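You operate a simulated robot arm through the tools that you are given. There is no shell and no other tool. Be economical: measure what you need, move in short steps, check, and stop when the job is done.

Carry out the task below with a simulated two-armed robot. There is one attempt and no reset: what you move stays moved.

TASK
Hold the yellow meter on the middle of the board table steady with one hand and press the meter button to switch it on with the other.

Only the result counts: the job must be done as asked and must still hold three seconds after the hand-in. Knocking over, shifting, dropping, spilling or breaking anything else fails it.

THE ROBOT
Two 7-joint arms with two-finger parallel grippers on one trunk, on a base that drives. Base frame: it is fixed to the floor where the robot stands at the start and does not move with it; the origin is under the middle of the robot, x ahead of it, y to its left, z up; the surface under the hand at the start is at about z = 0.91. Lengths are in m, angles in degrees, forces in N, time in s.
The left shoulder is at the start at [0.11, 0.169, 1.538], the right one opposite. With the tool pointing down near the work surface each hand reaches from about 0.4 to 0.72 m from the robot's upright axis, wherever it stands, measured 20 degrees to its own side. Places, roughly: meter button [0.7, -0.1, 0.9]. Payload 1.57 kg a hand.
The tool frame of a hand sits at the grasp point between the pads (the TCP): z along the fingers, y along the line on which they close. The tips reach 0.03 m beyond it. The gripper opens to 0.08 m. The fingers are 0.017 m wide and 0.012 m thick; the gripper's body (0.04 by 0.082 m) begins 0.08 m behind the TCP.
Orientation is that of the tool frame in the base frame, as a unit quaternion [x, y, z, w]. With the fingers straight down and closing along the base's y, the tool's x points along the base's -x, its y along +y and its z along -z.

THE INTERFACE
- The arms move only by the tool arm_command. It takes "left_increments", "right_increments" or both (then of equal length, played together; a hand with none holds still); each is a list of rows, each an object of numbers (a shift or turn left out is 0, a gripper value left out holds the last): "grip": the opening, from 0 (shut) to 1 (fully open); "tx", "ty", "tz": the shift along the base's x, y, z in mm; "rx", "ry", "rz": the turn, a rotation vector about the base's x, y, z in degrees. In form: [{"grip": .., "tx": .., "ty": .., "tz": .., "rx": .., "ry": .., "rz": ..}, ...]. A call has 1 to 20 rows; each row shifts and turns the commanded pose from where the row before left it. Each row takes 0.2 s and may step no farther than 0.05 m and 8.6 degrees from the row before; otherwise, or with a gripper value out of range, the whole call is refused. Where a pose cannot be reached the arm comes as near as it can. A force on the tool above 40 N (or 10 N above the force at the start of the call, whichever is more), or a blocked arm, ends the call early, and 0.2 s more pass. Each finger travels about 0.072 m/s and halts on what it meets, pressing with about 42 N; the grip force reading is that of the motor and also rises with nothing between the fingers. The clock runs only during rows and for 0.2 s after the last one: add rows that do not move to give the fingers time. The reply holds the time, the measured pose of the TCP, the force on the tool along the base axes, the opening and the grip force, in the units named above and with some noise, with the torque about the TCP (base axes, N m) and any sound that the robot's microphone picked up, and new pictures: "pictures" is both (left out), scene, wrist or none (wrist: the cameras of the hands that moved).
- Cameras (640 x 400 px; columns grow to the right, rows downward): "scene" is now at [0.1631, 0.0013, 1.729]; the picture's right is [0.03, -1.00, 0.00], its down [-0.70, -0.02, -0.71] and it looks along [0.71, 0.02, -0.70] (base axes); focal length 256 px, centre (320, 200). "left" rides on the left gripper at [0.072, 0.007, -0.122] in its tool frame; the picture's right is [-0.09, 1.00, 0.00], its down [-0.84, -0.08, -0.54] and it looks along [-0.54, -0.05, 0.84] (tool axes); focal length 238 px, centre (320, 200). "right" rides on the right gripper at [0.072, -0.007, -0.122] in its tool frame; the picture's right is [0.09, 1.00, 0.00], its down [-0.84, 0.08, -0.54] and it looks along [-0.54, 0.05, 0.84] (tool axes); focal length 238 px, centre (320, 200). There is no depth. A picture from a camera that has moved, and an enlarged one, comes with that camera's place and axes in the base frame and with its lens.
- lift_body(by): slides the trunk up (or, below 0, down) by that many m; the arms and the scene camera ride with it, the base frame stays. It gives what a move gives, with no picture.
- drive_base(legs): drives the robot by 1 to 6 legs, each [ahead, left, turn to the left] in m, m and degrees, along the robot's own axes; the way and the turn of a leg run together, so that a leg with both is an arc; at most 1.5 m and 180 degrees a leg. The arms and the cameras ride along, it lands a little off, and it stops where it bumps. It gives what a move gives, and a new picture of the scene camera.
- head_to(pan, tilt): turns the head with the scene camera to pan (to the left, within 86 degrees either way) and tilt (down, from -29 to 69), counted from straight ahead of the robot. It gives what a move gives, and a new picture of the scene camera.
- close_up(camera, box): a new picture of the part [left, top, right, bottom] of that camera's present view, enlarged. The clock stands still meanwhile.
- job_done(): hands the job in; it is judged then, once.

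Go step by step. Nothing tells you exact positions but the pictures and the camera data: compare them with the known pose of the tool, close in by small moves and look again before you grip or let go. The budget is 120 turns and 260 pictures, counting those below and the enlarged ones. Unless the task says otherwise, let go and move clear before handing in, and close with one line.

The tools are called after "Request:" by a JSON object that holds its "api" and its "payload". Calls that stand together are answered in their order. arm_command: Moves the arms, as the interface text tells. Its arguments: {"type":"object","properties":{"left_increments":{"type":"array"},"right_increments":{"type":"array"},"pictures":{"type":"string","enum":["both","scene","wrist","none"]}},"required":[]} The other tools are called the same way: lift_body (by) slides the trunk up or down; drive_base (legs) drives the base; head_to (pan, tilt) turns the head that bears the scene camera; close_up (camera, box) takes an enlarged picture of a part of a camera's view; job_done () hands the job in.

At the start:

```text
t: 0.0
left_eef_pos: [0.7034, 0.1992, 1.2801]
left_tcp_rot: [-0.001, 1.0, 0.0, 0.0]
left_contact_force: [-0.9, -0.3, 0.1]
left_moment: [-0.01, -0.01, 0.0]
left_width: 0.0802
left_grasp_force: 0.0
right_eef_pos: [0.6202, -0.3471, 1.2753]
right_tcp_rot: [0.0, 1.0, 0.0, 0.0]
right_contact_force: [-0.2, -0.5, 0.4]
right_moment: [-0.01, 0.0, 0.0]
right_width: 0.0803
right_grasp_force: 0.0
trunk travel left (down, up): [-0.852, 0.038]
robot x, y, heading: [0.0032, 0.0004, 0.2]
head pan, tilt: [1.5, 44.7]
```

scene: 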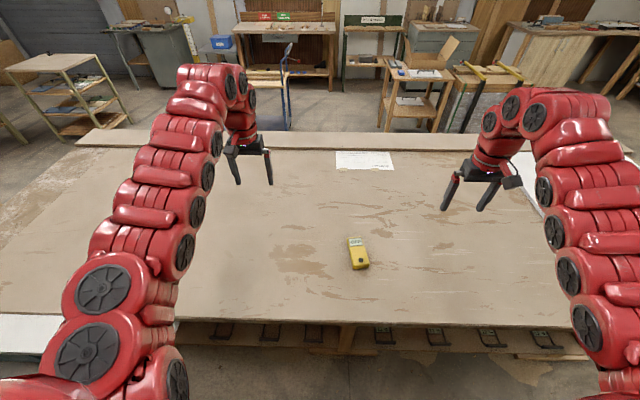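
right: 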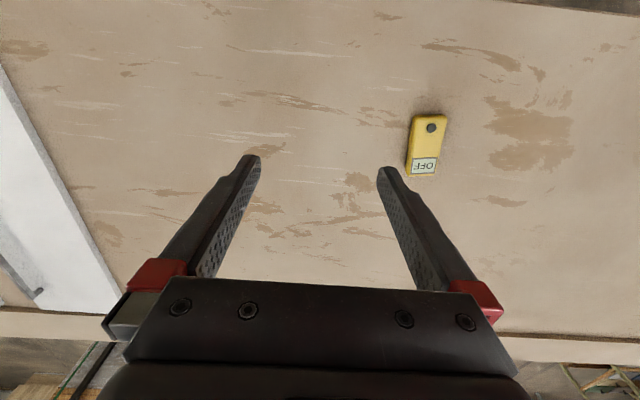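
left: 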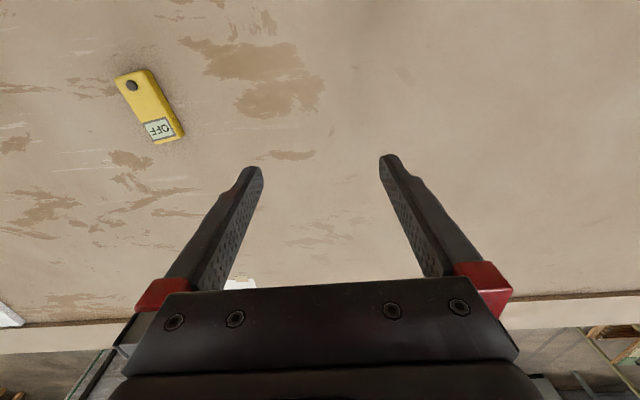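

I see the yellow meter lying on the table near [0.70, -0.12], with a dark button at its near end and an OFF display at the far end. I'll enlarge it for measurement first.

Request:
{"api": "close_up", "payload": {"camera": "scene", "box": [320, 225, 400, 275]}}

Request:
{"api": "close_up", "payload": {"camera": "right", "box": [380, 100, 476, 190]}}

Request:
{"api": "close_up", "payload": {"camera": "left", "box": [100, 60, 196, 150]}}

```text
8.00 times, centred on (360, 250) of scene
camera zoom: at [0.1631, 0.0013, 1.729], right [0.03, -1.0, 0.0], down [-0.7, -0.02, -0.71], along [0.71, 0.02, -0.7], focal length 2047 px, centre (0, -200)
```

zoom: 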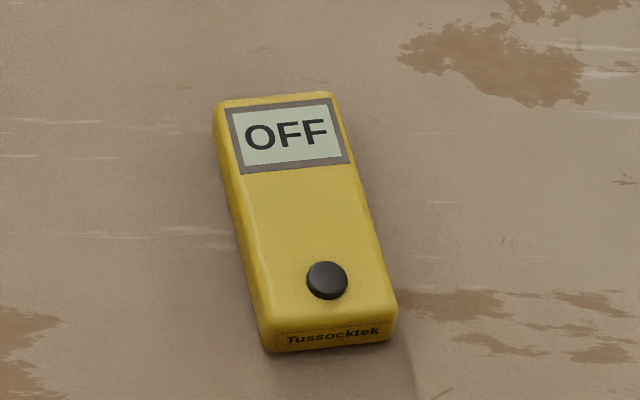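

```text
4.44 times, centred on (428, 145) of right
camera zoom: at [0.5489, -0.3534, 1.3973], right [-0.09, 1.0, 0.0], down [0.84, 0.08, 0.54], along [0.54, 0.05, -0.84], focal length 1059 px, centre (-160, 444)
```

zoom: 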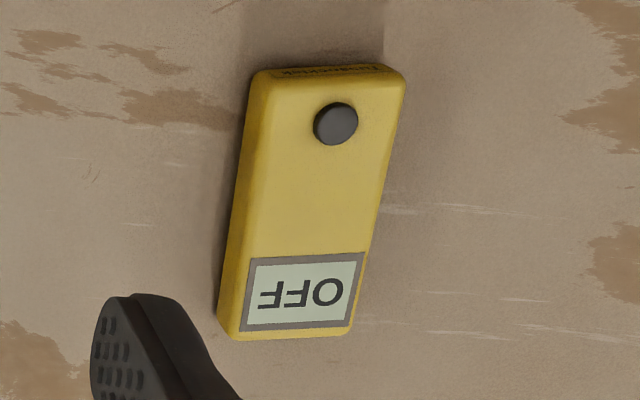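

```text
4.44 times, centred on (148, 105) of left
camera zoom: at [0.6321, 0.2052, 1.403], right [0.09, 1.0, 0.0], down [0.84, -0.08, 0.54], along [0.54, -0.05, -0.84], focal length 1059 px, centre (1084, 622)
```

zoom: 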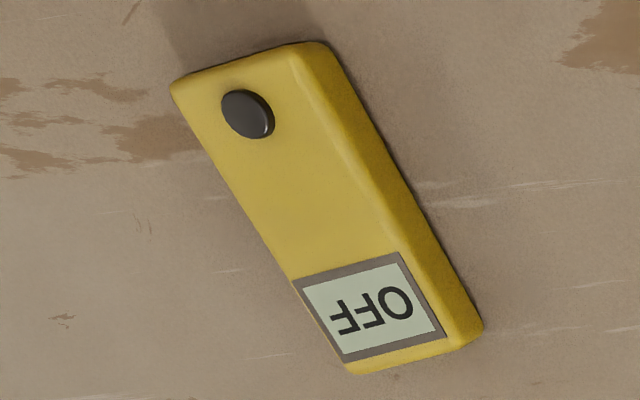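

The button top triangulates to about [0.660, -0.130, 0.942] and the display to [0.740, -0.119], so the meter points roughly 8° left of ahead and is about 0.055 wide. I'll drive a little ahead and right so both hands can reach it comfortably.

Request:
{"api": "drive_base", "payload": {"legs": [[0.0, -0.12, 0], [0.09, 0, 0]]}}

```text
t: 1.9
left_eef_pos: [0.7893, 0.0776, 1.2805]
left_tcp_rot: [-0.001, 1.0, 0.0, 0.001]
left_contact_force: [0.7, -0.1, 0.8]
left_moment: [0.01, -0.03, 0.01]
left_width: 0.0799
left_grasp_force: 0.0
right_eef_pos: [0.7066, -0.4682, 1.2771]
right_tcp_rot: [-0.001, 1.0, 0.0, 0.001]
right_contact_force: [-0.3, 0.2, 0.3]
right_moment: [-0.03, 0.0, -0.01]
right_width: 0.0801
right_grasp_force: 0.1
trunk travel left (down, up): [-0.852, 0.038]
robot x, y, heading: [0.088, -0.1202, -0.0]
head pan, tilt: [1.5, 44.7]
camera scene: at [0.2481, -0.1202, 1.7295], right [0.03, -1.0, 0.0], down [-0.7, -0.02, -0.71], along [0.71, 0.02, -0.7], focal length 256 px, centre (320, 200)
```

scene: 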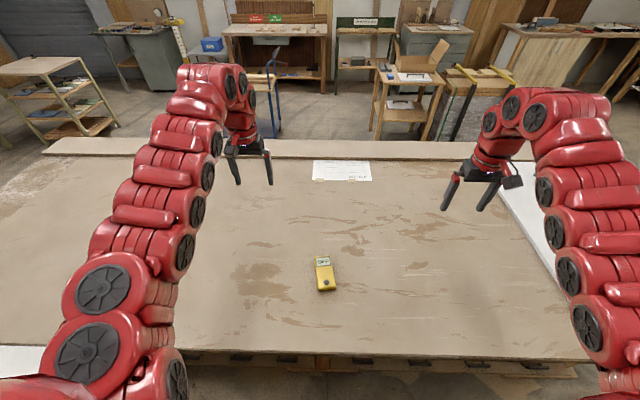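

The base landed at (0.088, -0.120). Next I'll bring the left hand over the display end, yawed 8° to the meter and leaned slightly away from the robot to leave room for the right hand.

Request:
{"api": "arm_command", "payload": {"left_increments": [{"grip": 1, "tx": -7.3, "ty": -33, "tz": -27, "ry": 2.5, "rz": 1.33}, {"tx": -7.3, "ty": -33, "tz": -27, "ry": 2.5, "rz": 1.33}, {"tx": -7.3, "ty": -33, "tz": -27, "ry": 2.5, "rz": 1.33}, {"tx": -7.3, "ty": -33, "tz": -27, "ry": 2.5, "rz": 1.33}, {"tx": -7.3, "ty": -33, "tz": -27, "ry": 2.5, "rz": 1.33}, {"tx": -7.3, "ty": -32, "tz": -27, "ry": 2.5, "rz": 1.33}, {}, {}]}}

```text
t: 3.7
left_eef_pos: [0.7354, -0.0991, 1.1277]
left_tcp_rot: [-0.067, 0.99, 0.0, -0.126]
left_contact_force: [0.9, 0.6, 0.9]
left_moment: [-0.04, 0.01, -0.01]
left_width: 0.0802
left_grasp_force: 0.0
left hand out of reach, approached as far as the arm can: row 5, 6
right_eef_pos: [0.7087, -0.4681, 1.2756]
right_tcp_rot: [0.001, 1.0, 0.0, 0.0]
right_contact_force: [-0.2, -0.6, 0.0]
right_moment: [-0.02, -0.04, -0.03]
right_width: 0.08
right_grasp_force: 0.2
trunk travel left (down, up): [-0.852, 0.038]
robot x, y, heading: [0.0918, -0.1196, 0.4]
head pan, tilt: [1.5, 44.7]
camera scene: at [0.2519, -0.1192, 1.729], right [0.03, -1.0, 0.0], down [-0.7, -0.02, -0.71], along [0.71, 0.02, -0.7], focal length 256 px, centre (320, 200)
camera left: at [0.6959, -0.1001, 1.2639], right [-0.04, 1.0, -0.01], down [0.95, 0.04, 0.32], along [0.32, 0.01, -0.95], focal length 238 px, centre (320, 200)
```

scene: 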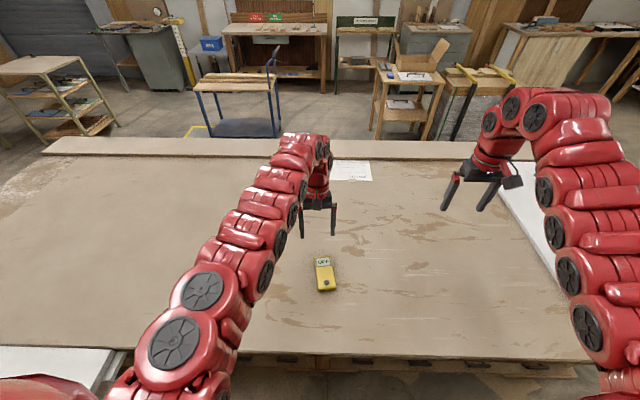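
left: 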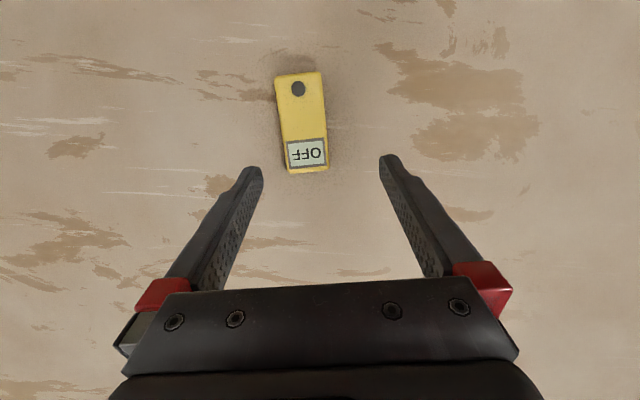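

The lean brings the left hand to its reach limit, so I'll drive 6 cm further ahead and lower the trunk 10 cm. The left fingertips still stay clear above the meter.

Request:
{"api": "drive_base", "payload": {"legs": [[0.06, 0, 0]]}}

Request:
{"api": "lift_body", "payload": {"by": -0.1}}

```text
t: 4.7
left_eef_pos: [0.7879, -0.0988, 1.1312]
left_tcp_rot: [-0.067, 0.99, 0.0, -0.123]
left_contact_force: [-0.4, -0.8, 0.3]
left_moment: [0.01, -0.04, -0.04]
left_width: 0.0799
left_grasp_force: 0.0
right_eef_pos: [0.7629, -0.4681, 1.2789]
right_tcp_rot: [0.001, 1.0, -0.001, 0.002]
right_contact_force: [-1.4, 1.0, 0.4]
right_moment: [-0.01, -0.09, -0.01]
right_width: 0.08
right_grasp_force: 0.1
trunk travel left (down, up): [-0.852, 0.038]
robot x, y, heading: [0.1469, -0.1243, 0.0]
head pan, tilt: [1.5, 44.7]
camera scene: at [0.3017, -0.1193, 1.73], right [0.03, -1.0, 0.0], down [-0.7, -0.02, -0.71], along [0.71, 0.02, -0.7], focal length 256 px, centre (320, 200)
```

scene: 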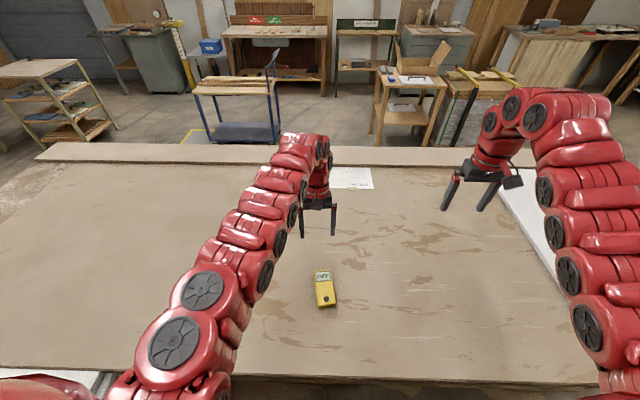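

```text
t: 6.0
left_eef_pos: [0.7925, -0.0978, 1.0267]
left_tcp_rot: [-0.067, 0.99, 0.0, -0.125]
left_contact_force: [0.4, 0.1, 0.0]
left_moment: [-0.02, 0.01, -0.02]
left_width: 0.0802
left_grasp_force: 0.0
right_eef_pos: [0.7679, -0.468, 1.1762]
right_tcp_rot: [0.0, 1.0, 0.0, 0.0]
right_contact_force: [1.1, -0.5, 0.3]
right_moment: [-0.01, -0.01, 0.0]
right_width: 0.08
right_grasp_force: 0.0
trunk travel left (down, up): [-0.752, 0.138]
robot x, y, heading: [0.1449, -0.1165, -0.0]
head pan, tilt: [1.5, 44.7]
```

The left hand is now at [0.79, -0.098, 1.027]. I'll move it over the display end at the same height and look.

Request:
{"api": "arm_command", "payload": {"left_increments": [{"tx": -16, "ty": -7}, {"tx": -16, "ty": -7}, {"tx": -15, "ty": -7}, {}]}}

```text
t: 7.0
left_eef_pos: [0.7456, -0.1215, 1.028]
left_tcp_rot: [-0.066, 0.99, 0.0, -0.126]
left_contact_force: [-0.7, -0.4, 0.9]
left_moment: [0.01, 0.01, -0.01]
left_width: 0.08
left_grasp_force: 0.1
right_eef_pos: [0.7679, -0.4681, 1.1763]
right_tcp_rot: [0.0, 1.0, 0.0, 0.0]
right_contact_force: [0.7, 0.2, -0.1]
right_moment: [-0.03, 0.02, 0.03]
right_width: 0.08
right_grasp_force: 0.1
trunk travel left (down, up): [-0.752, 0.138]
robot x, y, heading: [0.1459, -0.1206, -0.1]
head pan, tilt: [1.5, 44.7]
camera scene: at [0.3099, -0.1194, 1.629], right [0.03, -1.0, 0.0], down [-0.7, -0.02, -0.71], along [0.71, 0.02, -0.7], focal length 256 px, centre (320, 200)
camera left: at [0.7069, -0.1215, 1.1643], right [-0.04, 1.0, -0.01], down [0.95, 0.04, 0.32], along [0.32, 0.01, -0.95], focal length 238 px, centre (320, 200)
```

scene: 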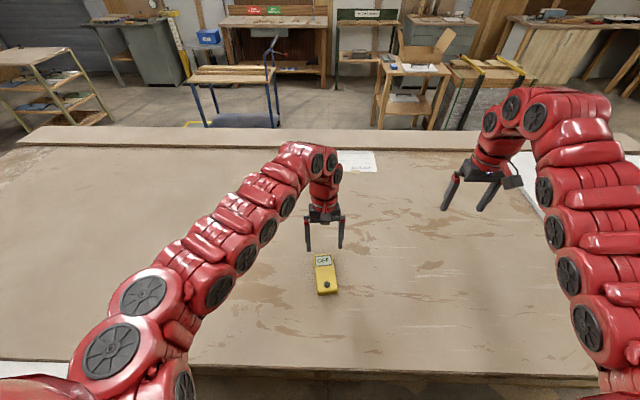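
left: 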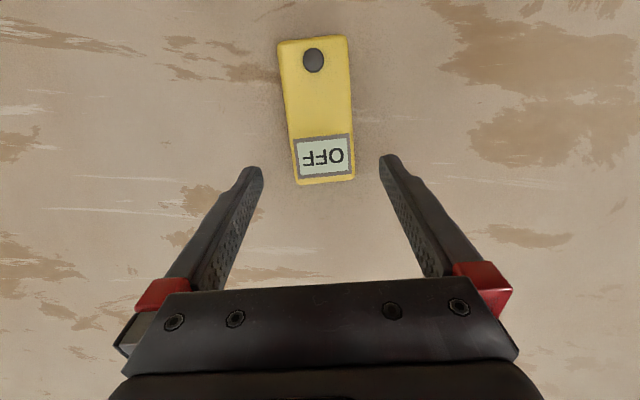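

The new view agrees: display at [0.740, -0.117] and button at [0.660, -0.130]. I'll descend most of the way and check the finger clearance on both sides.

Request:
{"api": "arm_command", "payload": {"left_increments": [{"tx": 2, "ty": 1.5, "tz": -20}, {"tx": 2, "ty": 2, "tz": -20}, {"tz": -15}, {}]}}

Request:
{"api": "close_up", "payload": {"camera": "scene", "box": [280, 220, 376, 300]}}

```text
t: 8.0
left_eef_pos: [0.75, -0.118, 0.9726]
left_tcp_rot: [-0.066, 0.99, 0.0, -0.125]
left_contact_force: [-1.0, -0.6, -0.2]
left_moment: [-0.01, -0.02, -0.01]
left_width: 0.08
left_grasp_force: 0.2
right_eef_pos: [0.7675, -0.4688, 1.1768]
right_tcp_rot: [0.001, 1.0, 0.0, 0.0]
right_contact_force: [-0.2, -0.6, -0.1]
right_moment: [-0.01, -0.01, -0.02]
right_width: 0.0799
right_grasp_force: 0.2
trunk travel left (down, up): [-0.752, 0.138]
robot x, y, heading: [0.1478, -0.1205, -0.1]
head pan, tilt: [1.5, 44.7]
camera scene: at [0.3096, -0.1193, 1.629], right [0.03, -1.0, 0.0], down [-0.7, -0.02, -0.71], along [0.71, 0.02, -0.7], focal length 256 px, centre (320, 200)
camera left: at [0.71, -0.1176, 1.1099], right [-0.04, 1.0, -0.01], down [0.95, 0.04, 0.32], along [0.32, 0.01, -0.95], focal length 238 px, centre (320, 200)
```

scene: 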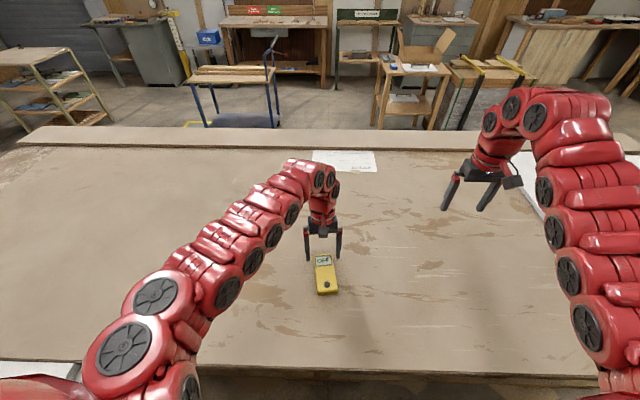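
left: 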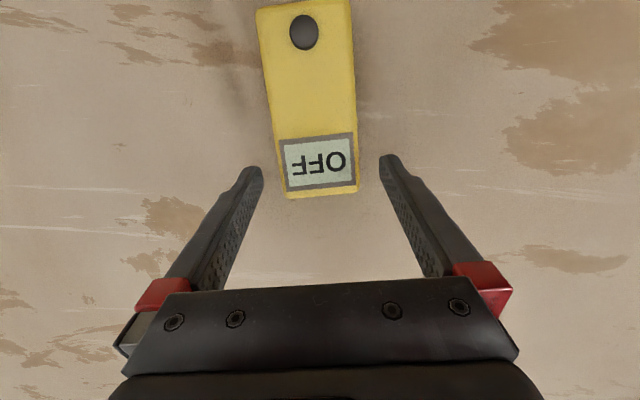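

```text
5.00 times, centred on (328, 260) of scene
camera zoom: at [0.3096, -0.1193, 1.629], right [0.03, -1.0, 0.0], down [-0.7, -0.02, -0.71], along [0.71, 0.02, -0.7], focal length 1279 px, centre (280, -100)
```

zoom: 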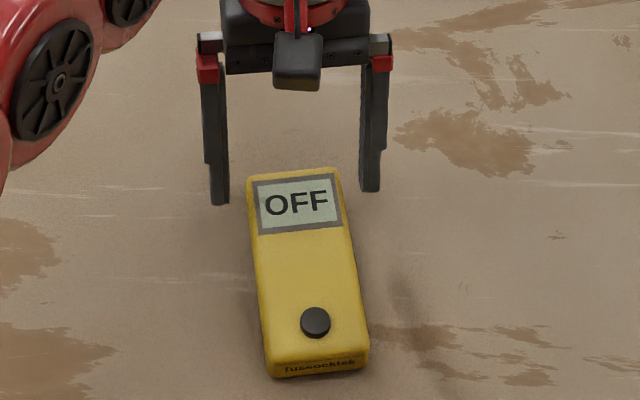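

Both fingers straddle the meter centrally. I'll descend the last 24 mm and then close gently.

Request:
{"api": "arm_command", "payload": {"left_increments": [{"tz": -12}, {"tz": -12}, {}], "pictures": "wrist"}}

Request:
{"api": "close_up", "payload": {"camera": "scene", "box": [280, 220, 376, 300]}}

```text
t: 8.8
left_eef_pos: [0.7497, -0.1175, 0.9489]
left_tcp_rot: [-0.067, 0.99, 0.0, -0.126]
left_contact_force: [0.0, -0.5, 0.2]
left_moment: [0.01, 0.0, -0.01]
left_width: 0.0802
left_grasp_force: 0.0
right_eef_pos: [0.7668, -0.4688, 1.1759]
right_tcp_rot: [0.001, 1.0, 0.0, 0.0]
right_contact_force: [-0.2, 0.8, -0.3]
right_moment: [0.0, -0.01, -0.02]
right_width: 0.08
right_grasp_force: 0.0
trunk travel left (down, up): [-0.752, 0.138]
robot x, y, heading: [0.1501, -0.1199, 0.2]
head pan, tilt: [1.5, 44.7]
camera left: at [0.7097, -0.118, 1.0857], right [-0.04, 1.0, -0.01], down [0.95, 0.04, 0.32], along [0.32, 0.01, -0.95], focal length 238 px, centre (320, 200)
```

left: 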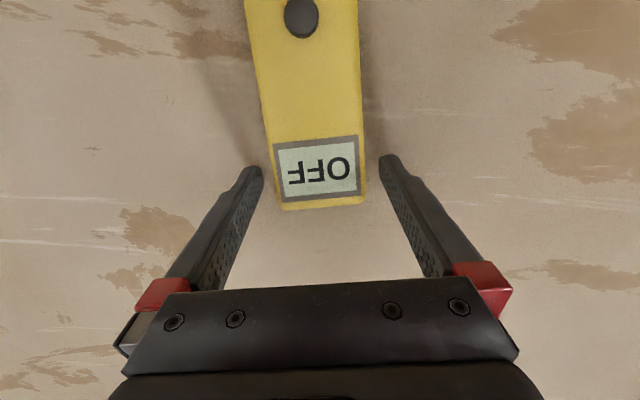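

```text
5.00 times, centred on (328, 260) of scene
camera zoom: at [0.3094, -0.1193, 1.629], right [0.03, -1.0, 0.0], down [-0.7, -0.02, -0.71], along [0.71, 0.02, -0.7], focal length 1279 px, centre (280, -100)
```

zoom: 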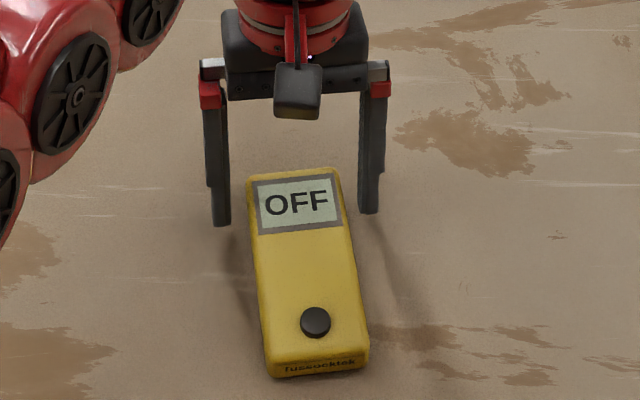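

The fingers flank the display end with gaps on both sides. Closing now, with the arm otherwise still.

Request:
{"api": "arm_command", "payload": {"left_increments": [{"grip": 0.8}, {"grip": 0.7}, {"grip": 0.6}, {"grip": 0.5}, {"grip": 0.5}], "pictures": "wrist"}}

Request:
{"api": "close_up", "payload": {"camera": "scene", "box": [280, 220, 376, 300]}}

```text
t: 10.0
left_eef_pos: [0.75, -0.1159, 0.9481]
left_tcp_rot: [-0.067, 0.99, -0.001, -0.126]
left_contact_force: [0.9, -0.3, 0.5]
left_moment: [-0.07, 0.06, 0.06]
left_width: 0.0597
left_grasp_force: 42.2
right_eef_pos: [0.7668, -0.4677, 1.1755]
right_tcp_rot: [0.001, 1.0, 0.0, 0.0]
right_contact_force: [1.0, -0.1, 0.3]
right_moment: [0.0, 0.01, 0.0]
right_width: 0.08
right_grasp_force: 0.1
trunk travel left (down, up): [-0.752, 0.138]
robot x, y, heading: [0.1497, -0.1221, -0.1]
head pan, tilt: [1.5, 44.7]
camera left: at [0.71, -0.1181, 1.0857], right [-0.04, 1.0, -0.01], down [0.95, 0.04, 0.32], along [0.32, 0.01, -0.95], focal length 238 px, centre (320, 200)
```

left: 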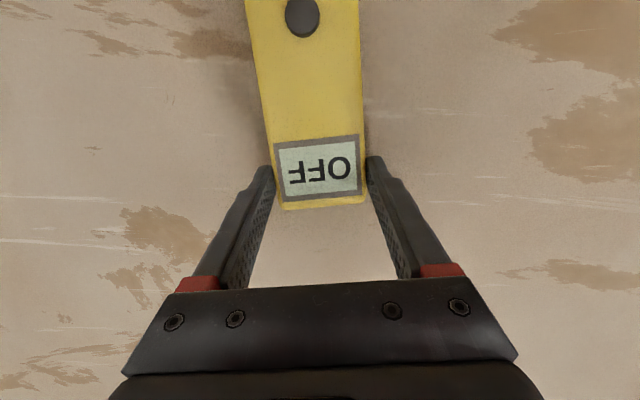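

```text
5.00 times, centred on (328, 260) of scene
camera zoom: at [0.3097, -0.1195, 1.629], right [0.03, -1.0, 0.0], down [-0.7, -0.02, -0.71], along [0.71, 0.02, -0.7], focal length 1279 px, centre (280, -100)
```

zoom: 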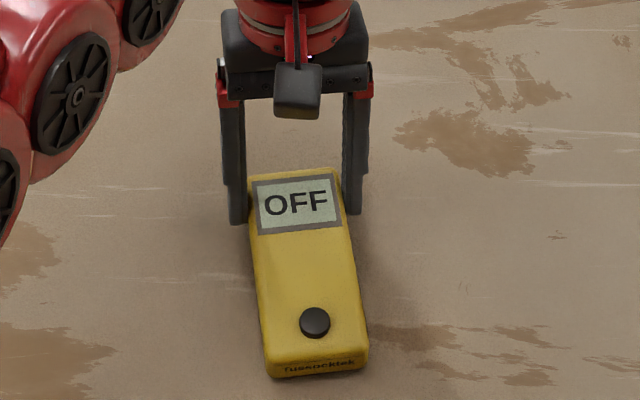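

The left hand holds the meter firmly (width 0.060, 42 N), and it stayed in place. Next the right hand shuts its fingers, tilts to point forward and down, and comes in from the right on the near side, away from the left hand's camera.

Request:
{"api": "arm_command", "payload": {"right_increments": [{"grip": 0, "tx": -33, "ty": 14, "tz": -5, "rx": 1.2, "ry": -4.8}, {"tx": -33, "ty": 14, "tz": -5, "rx": 1.2, "ry": -4.8}, {"tx": -33, "ty": 14, "tz": -5, "rx": 1.2, "ry": -4.8}, {"tx": -33, "ty": 14, "tz": -5, "rx": 1.2, "ry": -4.8}, {"tx": -33, "ty": 14, "tz": -5, "rx": 1.2, "ry": -4.8}, {"ty": 32, "tz": -15}, {"ty": 32, "tz": -15}, {"ty": 32, "tz": -15}, {"ty": 32, "tz": -15}, {}, {}]}}

```text
t: 12.4
left_eef_pos: [0.749, -0.1175, 0.9491]
left_tcp_rot: [-0.068, 0.99, -0.001, -0.124]
left_contact_force: [0.9, 0.8, 1.2]
left_moment: [-0.1, 0.03, 0.11]
left_width: 0.0597
left_grasp_force: 41.7
right_eef_pos: [0.7557, -0.4411, 1.1609]
right_tcp_rot: [0.001, 1.0, 0.004, 0.014]
right_contact_force: [-0.4, 0.2, 0.5]
right_moment: [-0.01, 0.0, -0.01]
right_width: 0.0
right_grasp_force: 21.4
right hand out of reach, approached as far as the arm can: row 1, 2, 3, 4, 5, 6, 7, 8, 9
trunk travel left (down, up): [-0.752, 0.138]
robot x, y, heading: [0.1476, -0.1173, 0.0]
head pan, tilt: [1.5, 44.7]
camera scene: at [0.3096, -0.1193, 1.629], right [0.03, -1.0, 0.0], down [-0.7, -0.02, -0.71], along [0.71, 0.02, -0.7], focal length 256 px, centre (320, 200)
camera right: at [0.6804, -0.4484, 1.2803], right [-0.09, 1.0, 0.0], down [0.82, 0.07, 0.57], along [0.56, 0.06, -0.82], focal length 238 px, centre (320, 200)
```

scene: 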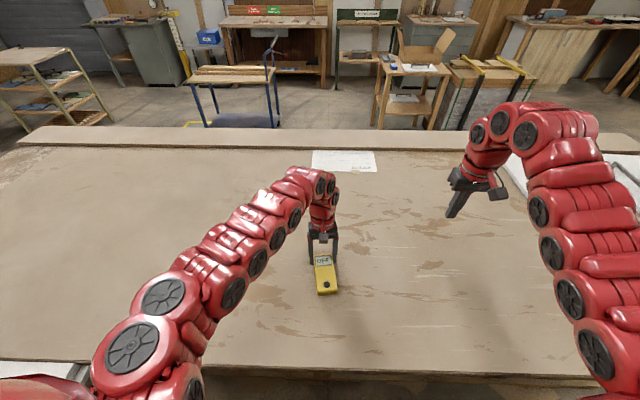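
right: 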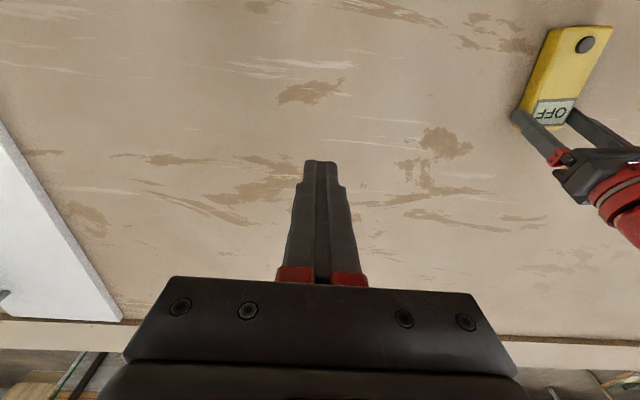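

The right hand barely moved, so the IK seems to be at a limit with that tilt. I'll test translation alone.

Request:
{"api": "arm_command", "payload": {"right_increments": [{"tx": -15, "ty": 15}, {"tx": -15, "ty": 15}, {"tx": -15, "ty": 15}, {}], "pictures": "none"}}

```text
t: 13.4
left_eef_pos: [0.7493, -0.1167, 0.9493]
left_tcp_rot: [-0.067, 0.99, 0.0, -0.125]
left_contact_force: [1.1, 0.1, 1.7]
left_moment: [-0.14, -0.05, 0.13]
left_width: 0.0593
left_grasp_force: 41.7
right_eef_pos: [0.7568, -0.4419, 1.1596]
right_tcp_rot: [0.001, 1.0, 0.003, 0.014]
right_contact_force: [-0.2, 0.2, -0.4]
right_moment: [-0.03, 0.02, -0.01]
right_width: 0.0003
right_grasp_force: 20.9
right hand out of reach, approached as far as the arm can: row 1, 2, 3
trunk travel left (down, up): [-0.752, 0.138]
robot x, y, heading: [0.1473, -0.1208, -0.2]
head pan, tilt: [1.5, 44.7]
```

It's still stuck. I'll undo the tilt command to see whether the stored commanded pose is what blocks it.

Request:
{"api": "arm_command", "payload": {"right_increments": [{"rx": -1.2, "ry": 4.8}, {"rx": -1.2, "ry": 4.8}, {}], "pictures": "none"}}

```text
t: 14.2
left_eef_pos: [0.7477, -0.117, 0.948]
left_tcp_rot: [-0.067, 0.99, 0.0, -0.126]
left_contact_force: [-0.6, 1.0, 3.0]
left_moment: [-0.12, -0.02, 0.0]
left_width: 0.0595
left_grasp_force: 42.5
right_eef_pos: [0.7604, -0.4432, 1.1515]
right_tcp_rot: [0.001, 0.997, -0.017, -0.07]
right_contact_force: [-0.3, 0.5, -0.7]
right_moment: [-0.03, -0.03, 0.05]
right_width: 0.0
right_grasp_force: 20.5
right hand out of reach, approached as far as the arm can: row 2
trunk travel left (down, up): [-0.752, 0.138]
robot x, y, heading: [0.1477, -0.1187, -0.2]
head pan, tilt: [1.5, 44.7]
```

Commands start from the measured pose, and turning the other way does work. I'll try small pure shifts in individual directions to find the free ones.

Request:
{"api": "arm_command", "payload": {"right_increments": [{"tz": 15}, {"tz": 15}, {}], "pictures": "none"}}

Request:
{"api": "arm_command", "payload": {"right_increments": [{"ty": -15}, {"ty": -15}, {}], "pictures": "none"}}

Request:
{"api": "arm_command", "payload": {"right_increments": [{"tx": -15}, {"tx": -15}, {}], "pictures": "none"}}

```text
t: 15.0
left_eef_pos: [0.749, -0.1177, 0.9492]
left_tcp_rot: [-0.068, 0.99, -0.001, -0.126]
left_contact_force: [-0.9, -1.6, 2.0]
left_moment: [-0.13, 0.02, 0.0]
left_width: 0.0594
left_grasp_force: 41.3
right_eef_pos: [0.7715, -0.4481, 1.1574]
right_tcp_rot: [0.001, 0.997, -0.017, -0.069]
right_contact_force: [-0.3, -0.4, -0.5]
right_moment: [0.03, 0.03, -0.04]
right_width: 0.0
right_grasp_force: 20.9
right hand out of reach, approached as far as the arm can: row 1, 2
trunk travel left (down, up): [-0.752, 0.138]
robot x, y, heading: [0.1486, -0.1213, 0.1]
head pan, tilt: [1.5, 44.7]
```

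```text
t: 15.8
left_eef_pos: [0.7495, -0.1157, 0.9491]
left_tcp_rot: [-0.067, 0.99, 0.001, -0.125]
left_contact_force: [0.3, 0.7, 2.1]
left_moment: [-0.13, 0.0, 0.07]
left_width: 0.0593
left_grasp_force: 41.9
right_eef_pos: [0.7731, -0.4764, 1.1565]
right_tcp_rot: [0.002, 0.997, -0.017, -0.069]
right_contact_force: [1.4, -0.2, 0.2]
right_moment: [-0.04, 0.0, -0.03]
right_width: 0.0
right_grasp_force: 21.2
trunk travel left (down, up): [-0.752, 0.138]
robot x, y, heading: [0.1448, -0.1229, -0.1]
head pan, tilt: [1.5, 44.7]
```

```text
t: 16.6
left_eef_pos: [0.7489, -0.1174, 0.9484]
left_tcp_rot: [-0.067, 0.99, 0.0, -0.126]
left_contact_force: [-1.1, 0.7, 2.1]
left_moment: [-0.03, -0.13, -0.05]
left_width: 0.0594
left_grasp_force: 42.3
right_eef_pos: [0.7458, -0.4791, 1.1507]
right_tcp_rot: [0.0, 0.997, -0.017, -0.069]
right_contact_force: [0.2, 0.2, -0.2]
right_moment: [0.01, 0.01, -0.02]
right_width: 0.0003
right_grasp_force: 20.9
right hand out of reach, approached as far as the arm can: row 2
trunk travel left (down, up): [-0.752, 0.138]
robot x, y, heading: [0.1468, -0.1222, 0.0]
head pan, tilt: [1.5, 44.7]
```

The right arm's limit appears to ease lower down, so I'll lower it on the open right side of the table, then pull back in x.

Request:
{"api": "arm_command", "payload": {"right_increments": [{"tz": -30}, {"tz": -30}, {"tz": -30}, {"tz": -20, "tx": -10}, {"tx": -20}, {"tx": -20}, {"tx": -20}, {"tx": -20}, {}], "pictures": "scene"}}

```text
t: 18.6
left_eef_pos: [0.7487, -0.1166, 0.9495]
left_tcp_rot: [-0.067, 0.99, 0.0, -0.125]
left_contact_force: [-0.5, 0.9, 2.2]
left_moment: [-0.12, 0.01, 0.12]
left_width: 0.0596
left_grasp_force: 41.8
right_eef_pos: [0.7201, -0.4976, 1.0381]
right_tcp_rot: [0.001, 0.997, -0.017, -0.07]
right_contact_force: [-0.1, -0.4, 0.8]
right_moment: [0.0, -0.02, 0.0]
right_width: 0.0001
right_grasp_force: 21.3
right hand out of reach, approached as far as the arm can: row 5, 6, 7, 8
trunk travel left (down, up): [-0.752, 0.138]
robot x, y, heading: [0.1468, -0.1224, 0.1]
head pan, tilt: [1.5, 44.7]
camera scene: at [0.3094, -0.1192, 1.6291], right [0.03, -1.0, 0.0], down [-0.7, -0.02, -0.71], along [0.71, 0.02, -0.7], focal length 256 px, centre (320, 200)
```

scene: 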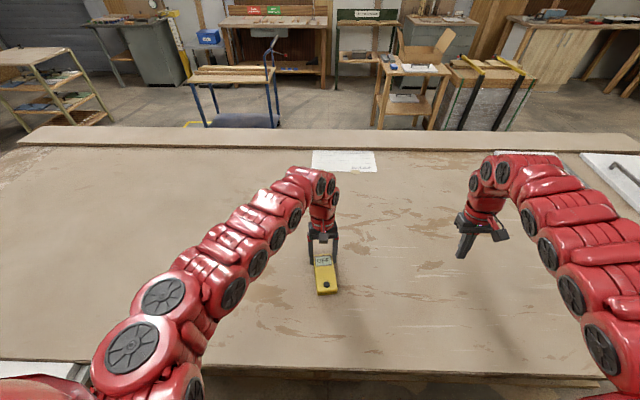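

The right arm is too folded here: its target sits too close to the shoulder, while the left hand is near full stretch. Moving the robot further right and raising the trunk a little helps both, so I'll release the meter and lift the left hand straight up first.

Request:
{"api": "arm_command", "payload": {"left_increments": [{"grip": 0.85}, {"grip": 1}, {"grip": 1}, {"tz": 25}, {"tz": 25}, {"tz": 25}, {"tz": 10}, {}], "pictures": "scene"}}

```text
t: 20.4
left_eef_pos: [0.7482, -0.116, 1.033]
left_tcp_rot: [-0.068, 0.99, 0.0, -0.125]
left_contact_force: [-0.7, -0.3, 0.2]
left_moment: [0.03, 0.01, -0.04]
left_width: 0.0801
left_grasp_force: 0.0
right_eef_pos: [0.7195, -0.4988, 1.0389]
right_tcp_rot: [0.001, 0.997, -0.018, -0.07]
right_contact_force: [-0.4, 0.8, 0.3]
right_moment: [-0.03, 0.03, 0.01]
right_width: 0.0
right_grasp_force: 20.8
trunk travel left (down, up): [-0.752, 0.138]
robot x, y, heading: [0.1486, -0.1242, 0.0]
head pan, tilt: [1.5, 44.7]
camera scene: at [0.3097, -0.1194, 1.629], right [0.03, -1.0, 0.0], down [-0.7, -0.02, -0.71], along [0.71, 0.02, -0.7], focal length 256 px, centre (320, 200)
```

scene: 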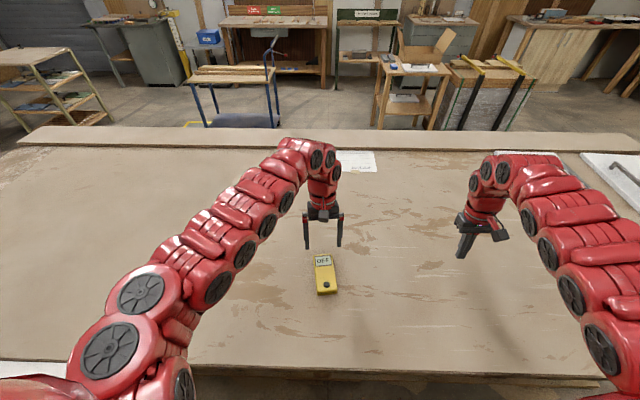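

The meter is undisturbed. I'll raise the trunk 6 cm and then shift the base 12 cm to the right.

Request:
{"api": "lift_body", "payload": {"by": 0.06}}

Request:
{"api": "drive_base", "payload": {"legs": [[0, -0.12, 0]]}}

```text
t: 21.4
left_eef_pos: [0.75, -0.1172, 1.0939]
left_tcp_rot: [-0.067, 0.99, 0.0, -0.125]
left_contact_force: [0.0, 0.4, 0.4]
left_moment: [-0.01, 0.04, 0.02]
left_width: 0.0801
left_grasp_force: 0.0
right_eef_pos: [0.7201, -0.499, 1.098]
right_tcp_rot: [0.001, 0.997, -0.018, -0.07]
right_contact_force: [-0.4, -0.4, 0.1]
right_moment: [-0.01, -0.03, -0.04]
right_width: 0.0
right_grasp_force: 20.9
trunk travel left (down, up): [-0.812, 0.078]
robot x, y, heading: [0.1473, -0.1216, -0.1]
head pan, tilt: [1.5, 44.7]
```

```text
t: 22.7
left_eef_pos: [0.7491, -0.2341, 1.0946]
left_tcp_rot: [-0.067, 0.99, 0.0, -0.125]
left_contact_force: [-0.5, -0.9, -0.6]
left_moment: [0.0, -0.02, -0.01]
left_width: 0.08
left_grasp_force: 0.0
right_eef_pos: [0.7183, -0.6168, 1.0997]
right_tcp_rot: [0.001, 0.997, -0.018, -0.07]
right_contact_force: [0.8, 0.6, 0.4]
right_moment: [-0.02, 0.0, 0.0]
right_width: 0.0
right_grasp_force: 21.5
trunk travel left (down, up): [-0.812, 0.078]
robot x, y, heading: [0.1486, -0.243, -0.0]
head pan, tilt: [1.5, 44.7]
camera scene: at [0.3096, -0.2372, 1.689], right [0.03, -1.0, 0.0], down [-0.7, -0.02, -0.71], along [0.71, 0.02, -0.7], focal length 256 px, centre (320, 200)
```

scene: 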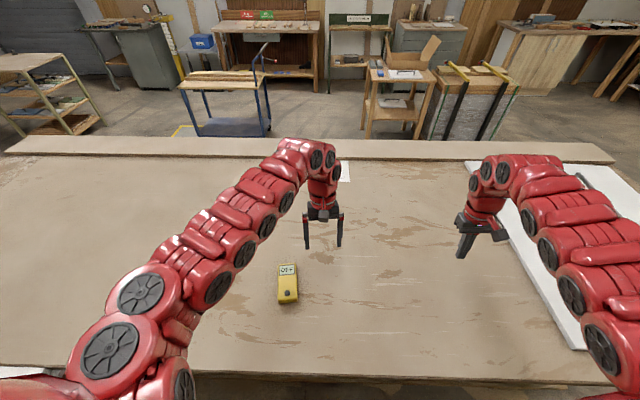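

Now I'll bring the left hand back over the meter, and the right hand inward and closer.

Request:
{"api": "arm_command", "payload": {"left_increments": [{"ty": 30}, {"ty": 30}, {"ty": 30}, {"ty": 27}, {}, {}, {}], "right_increments": [{"ty": 40, "tz": -12}, {"ty": 40, "tz": -12}, {"ty": 40, "tz": -12}, {"ty": 40, "tz": -12}, {"tx": -15, "ty": 30}, {"tx": -15, "ty": 30}, {}]}}

```text
t: 24.3
left_eef_pos: [0.748, -0.1193, 1.0949]
left_tcp_rot: [-0.067, 0.99, 0.0, -0.124]
left_contact_force: [-0.1, -0.3, 0.1]
left_moment: [-0.01, -0.01, -0.02]
left_width: 0.0802
left_grasp_force: 0.1
right_eef_pos: [0.7522, -0.4419, 1.0633]
right_tcp_rot: [0.0, 0.997, -0.016, -0.072]
right_contact_force: [0.6, -0.2, 0.4]
right_moment: [-0.01, 0.01, 0.02]
right_width: 0.0
right_grasp_force: 21.1
right hand out of reach, approached as far as the arm can: row 1, 2, 3, 4, 5, 6
trunk travel left (down, up): [-0.812, 0.078]
robot x, y, heading: [0.1478, -0.2399, 0.0]
head pan, tilt: [1.5, 44.7]
camera scene: at [0.3094, -0.2386, 1.689], right [0.03, -1.0, 0.0], down [-0.7, -0.02, -0.71], along [0.71, 0.02, -0.7], focal length 256 px, centre (320, 200)
camera right: at [0.6986, -0.4425, 1.1947], right [-0.09, 1.0, -0.02], down [0.91, 0.09, 0.41], along [0.41, 0.02, -0.91], focal length 238 px, centre (320, 200)
camera left: at [0.7087, -0.1219, 1.2318], right [-0.04, 1.0, -0.01], down [0.95, 0.04, 0.32], along [0.32, 0.01, -0.95], focal length 238 px, centre (320, 200)
```

scene: 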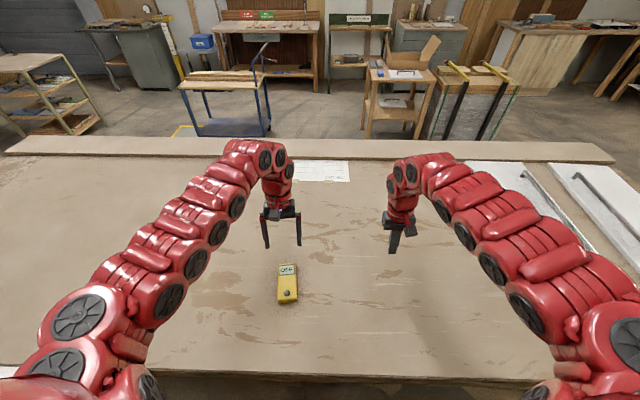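
right: 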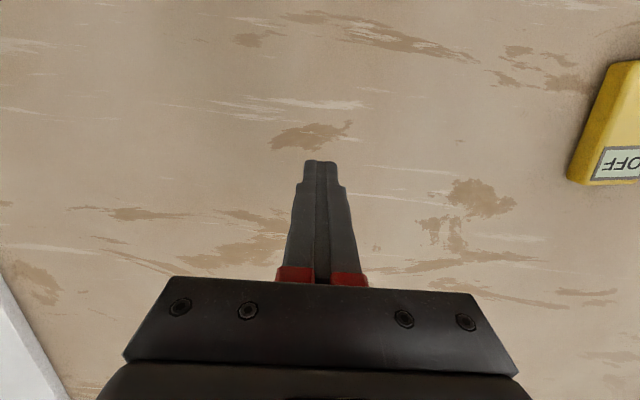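
left: 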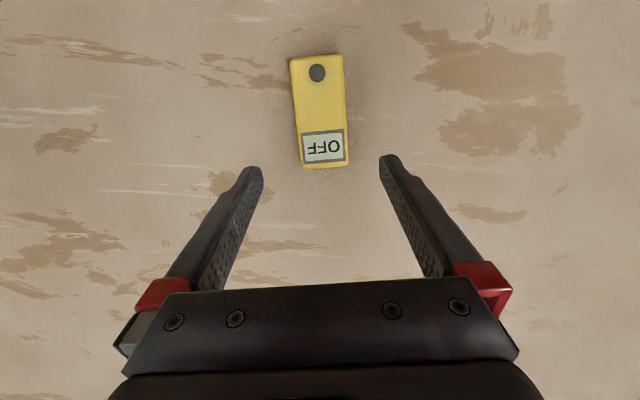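

The left is in place. I'll test a pure forward tilt on the right hand with no shift, because the limit could be in the wrist.

Request:
{"api": "arm_command", "payload": {"right_increments": [{"ry": -4}, {"ry": -4}, {"ry": -4}, {"ry": -4}, {}], "pictures": "none"}}

```text
t: 25.5
left_eef_pos: [0.7477, -0.1201, 1.0939]
left_tcp_rot: [-0.067, 0.99, 0.0, -0.125]
left_contact_force: [0.4, 0.1, 0.3]
left_moment: [0.02, -0.01, -0.03]
left_width: 0.0799
left_grasp_force: 0.1
right_eef_pos: [0.8209, -0.4443, 1.049]
right_tcp_rot: [0.002, 0.998, -0.016, 0.068]
right_contact_force: [0.3, 0.5, 0.5]
right_moment: [0.02, 0.0, 0.0]
right_width: 0.0
right_grasp_force: 21.1
right hand out of reach, approached as far as the arm can: row 1, 2, 3, 4
trunk travel left (down, up): [-0.812, 0.078]
robot x, y, heading: [0.1502, -0.2414, -0.4]
head pan, tilt: [1.5, 44.7]
```

The right wrist appears to have a minimum distance of about 0.56 m from its shoulder. Raising the trunk a bit and stepping the base further right lengthens the right arm's reach to the button without stretching the left, so I'll do that.

Request:
{"api": "lift_body", "payload": {"by": 0.04}}

Request:
{"api": "drive_base", "payload": {"legs": [[0.015, -0.1, 0]]}}

Request:
{"api": "arm_command", "payload": {"left_increments": [{"ty": 30, "tx": -4, "tz": -10}, {"ty": 30, "tx": -4, "tz": -10}, {"ty": 20, "tx": -4, "tz": -10}, {"ty": 20, "tz": -10}, {"tz": -15}, {"tz": -15}, {"tz": -10}, {}], "right_increments": [{"ty": 35}, {"ty": 35}, {"ty": 30}, {"tz": -10}, {"tz": -10}, {"tx": -10, "tz": -10}, {}, {}]}}

```text
t: 26.3
left_eef_pos: [0.7484, -0.121, 1.1351]
left_tcp_rot: [-0.069, 0.99, 0.0, -0.125]
left_contact_force: [0.5, -0.3, -1.0]
left_moment: [-0.03, 0.0, -0.04]
left_width: 0.0798
left_grasp_force: 0.0
right_eef_pos: [0.8212, -0.445, 1.0897]
right_tcp_rot: [0.003, 0.998, -0.017, 0.068]
right_contact_force: [-0.5, -0.5, 0.6]
right_moment: [-0.01, 0.02, 0.01]
right_width: 0.0
right_grasp_force: 21.2
trunk travel left (down, up): [-0.852, 0.038]
robot x, y, heading: [0.1467, -0.2403, 0.1]
head pan, tilt: [1.5, 44.7]
```

```text
t: 27.5
left_eef_pos: [0.7631, -0.2197, 1.1359]
left_tcp_rot: [-0.068, 0.99, -0.001, -0.125]
left_contact_force: [0.6, 0.1, 0.2]
left_moment: [0.01, -0.01, 0.02]
left_width: 0.0803
left_grasp_force: 0.0
right_eef_pos: [0.8353, -0.5443, 1.0891]
right_tcp_rot: [0.003, 0.998, -0.018, 0.068]
right_contact_force: [0.1, 0.7, 0.3]
right_moment: [-0.02, -0.01, -0.02]
right_width: 0.0
right_grasp_force: 21.3
trunk travel left (down, up): [-0.852, 0.038]
robot x, y, heading: [0.1613, -0.3406, -0.1]
head pan, tilt: [1.5, 44.7]
camera scene: at [0.3242, -0.3374, 1.729], right [0.02, -1.0, 0.0], down [-0.7, -0.02, -0.71], along [0.71, 0.02, -0.7], focal length 256 px, centre (320, 200)
```

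scene: 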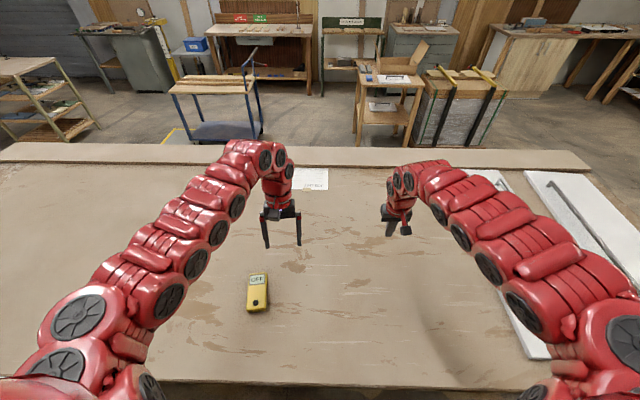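

```text
t: 29.3
left_eef_pos: [0.7512, -0.1201, 1.0544]
left_tcp_rot: [-0.067, 0.99, 0.001, -0.126]
left_contact_force: [0.1, 0.4, 0.3]
left_moment: [-0.03, -0.04, 0.03]
left_width: 0.08
left_grasp_force: 0.0
right_eef_pos: [0.8271, -0.4443, 1.0606]
right_tcp_rot: [0.002, 0.998, -0.016, 0.068]
right_contact_force: [-0.8, 0.4, 0.3]
right_moment: [0.03, 0.02, 0.03]
right_width: 0.0
right_grasp_force: 21.2
trunk travel left (down, up): [-0.852, 0.038]
robot x, y, heading: [0.1617, -0.3428, -0.1]
head pan, tilt: [1.5, 44.7]
camera scene: at [0.3245, -0.3392, 1.729], right [0.02, -1.0, 0.0], down [-0.7, -0.02, -0.71], along [0.71, 0.02, -0.7], focal length 256 px, centre (320, 200)
camera right: at [0.7388, -0.4463, 1.1708], right [-0.08, 1.0, -0.05], down [0.76, 0.09, 0.65], along [0.65, 0.02, -0.76], focal length 238 px, centre (320, 200)
camera left: at [0.7125, -0.1222, 1.1908], right [-0.04, 1.0, -0.01], down [0.95, 0.04, 0.32], along [0.32, 0.01, -0.95], focal length 238 px, centre (320, 200)
```

scene: 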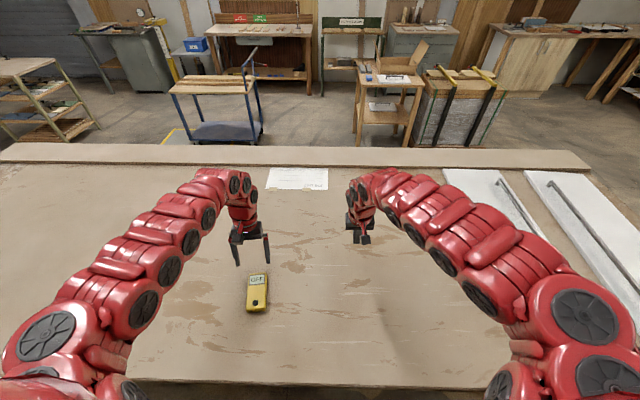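
right: 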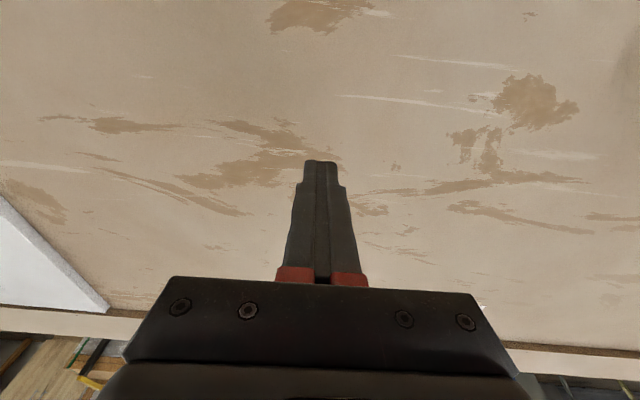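
left: 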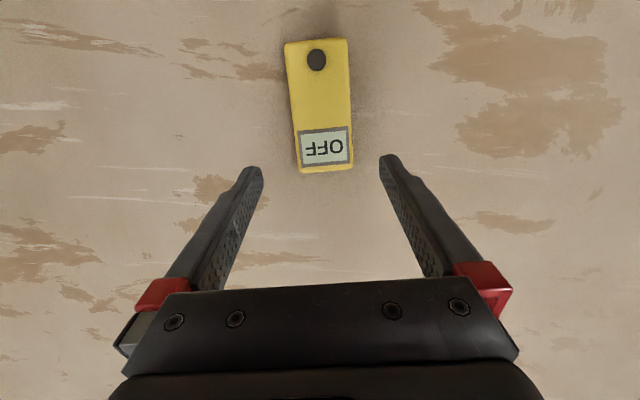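

Both hands moved freely this time. Next the right hand goes toward the button's right side, leaning slightly to its right.

Request:
{"api": "arm_command", "payload": {"right_increments": [{"tx": -20, "ty": 10, "tz": -5}, {"tx": -20, "ty": 15, "tz": -5}, {"tx": -20, "ty": 20, "tz": -5}, {"tx": -20, "ty": 20, "tz": -5}, {"tx": -20, "ty": 20, "rx": 3}, {"tx": -20, "ty": 20, "rx": 3}, {"tx": -20, "ty": 20, "rx": 3}, {"tx": -20, "ty": 20, "rx": 3}, {}]}}

```text
t: 31.3
left_eef_pos: [0.7533, -0.1208, 1.0531]
left_tcp_rot: [-0.068, 0.99, 0.0, -0.126]
left_contact_force: [-0.3, 0.6, 0.1]
left_moment: [0.0, 0.0, -0.02]
left_width: 0.08
left_grasp_force: 0.0
right_eef_pos: [0.749, -0.2744, 0.9917]
right_tcp_rot: [0.01, 0.994, 0.087, 0.067]
right_contact_force: [-0.9, -0.1, -0.3]
right_moment: [-0.03, -0.02, 0.0]
right_width: 0.0001
right_grasp_force: 21.2
right hand out of reach, approached as far as the arm can: row 1, 2, 3, 4, 5, 6, 7, 8
trunk travel left (down, up): [-0.852, 0.038]
robot x, y, heading: [0.1625, -0.3409, 0.0]
head pan, tilt: [1.5, 44.7]
camera scene: at [0.3244, -0.3394, 1.729], right [0.02, -1.0, 0.0], down [-0.7, -0.02, -0.71], along [0.71, 0.02, -0.7], focal length 256 px, centre (320, 200)
camera right: at [0.6623, -0.2992, 1.0999], right [-0.08, 0.98, 0.16], down [0.76, -0.04, 0.65], along [0.65, 0.18, -0.74], focal length 238 px, centre (320, 200)
```

scene: 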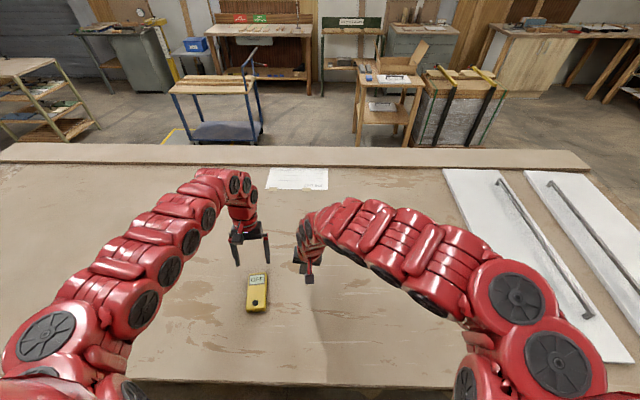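
right: 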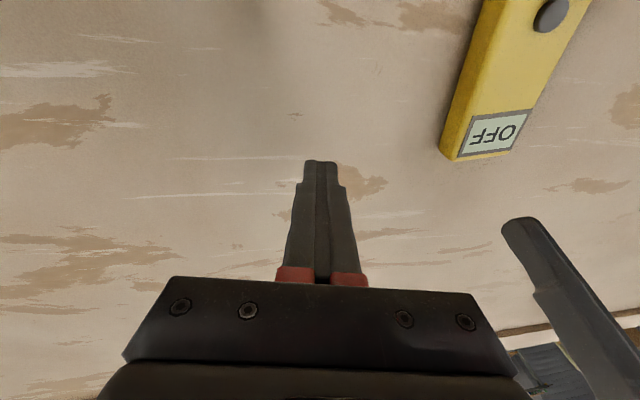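

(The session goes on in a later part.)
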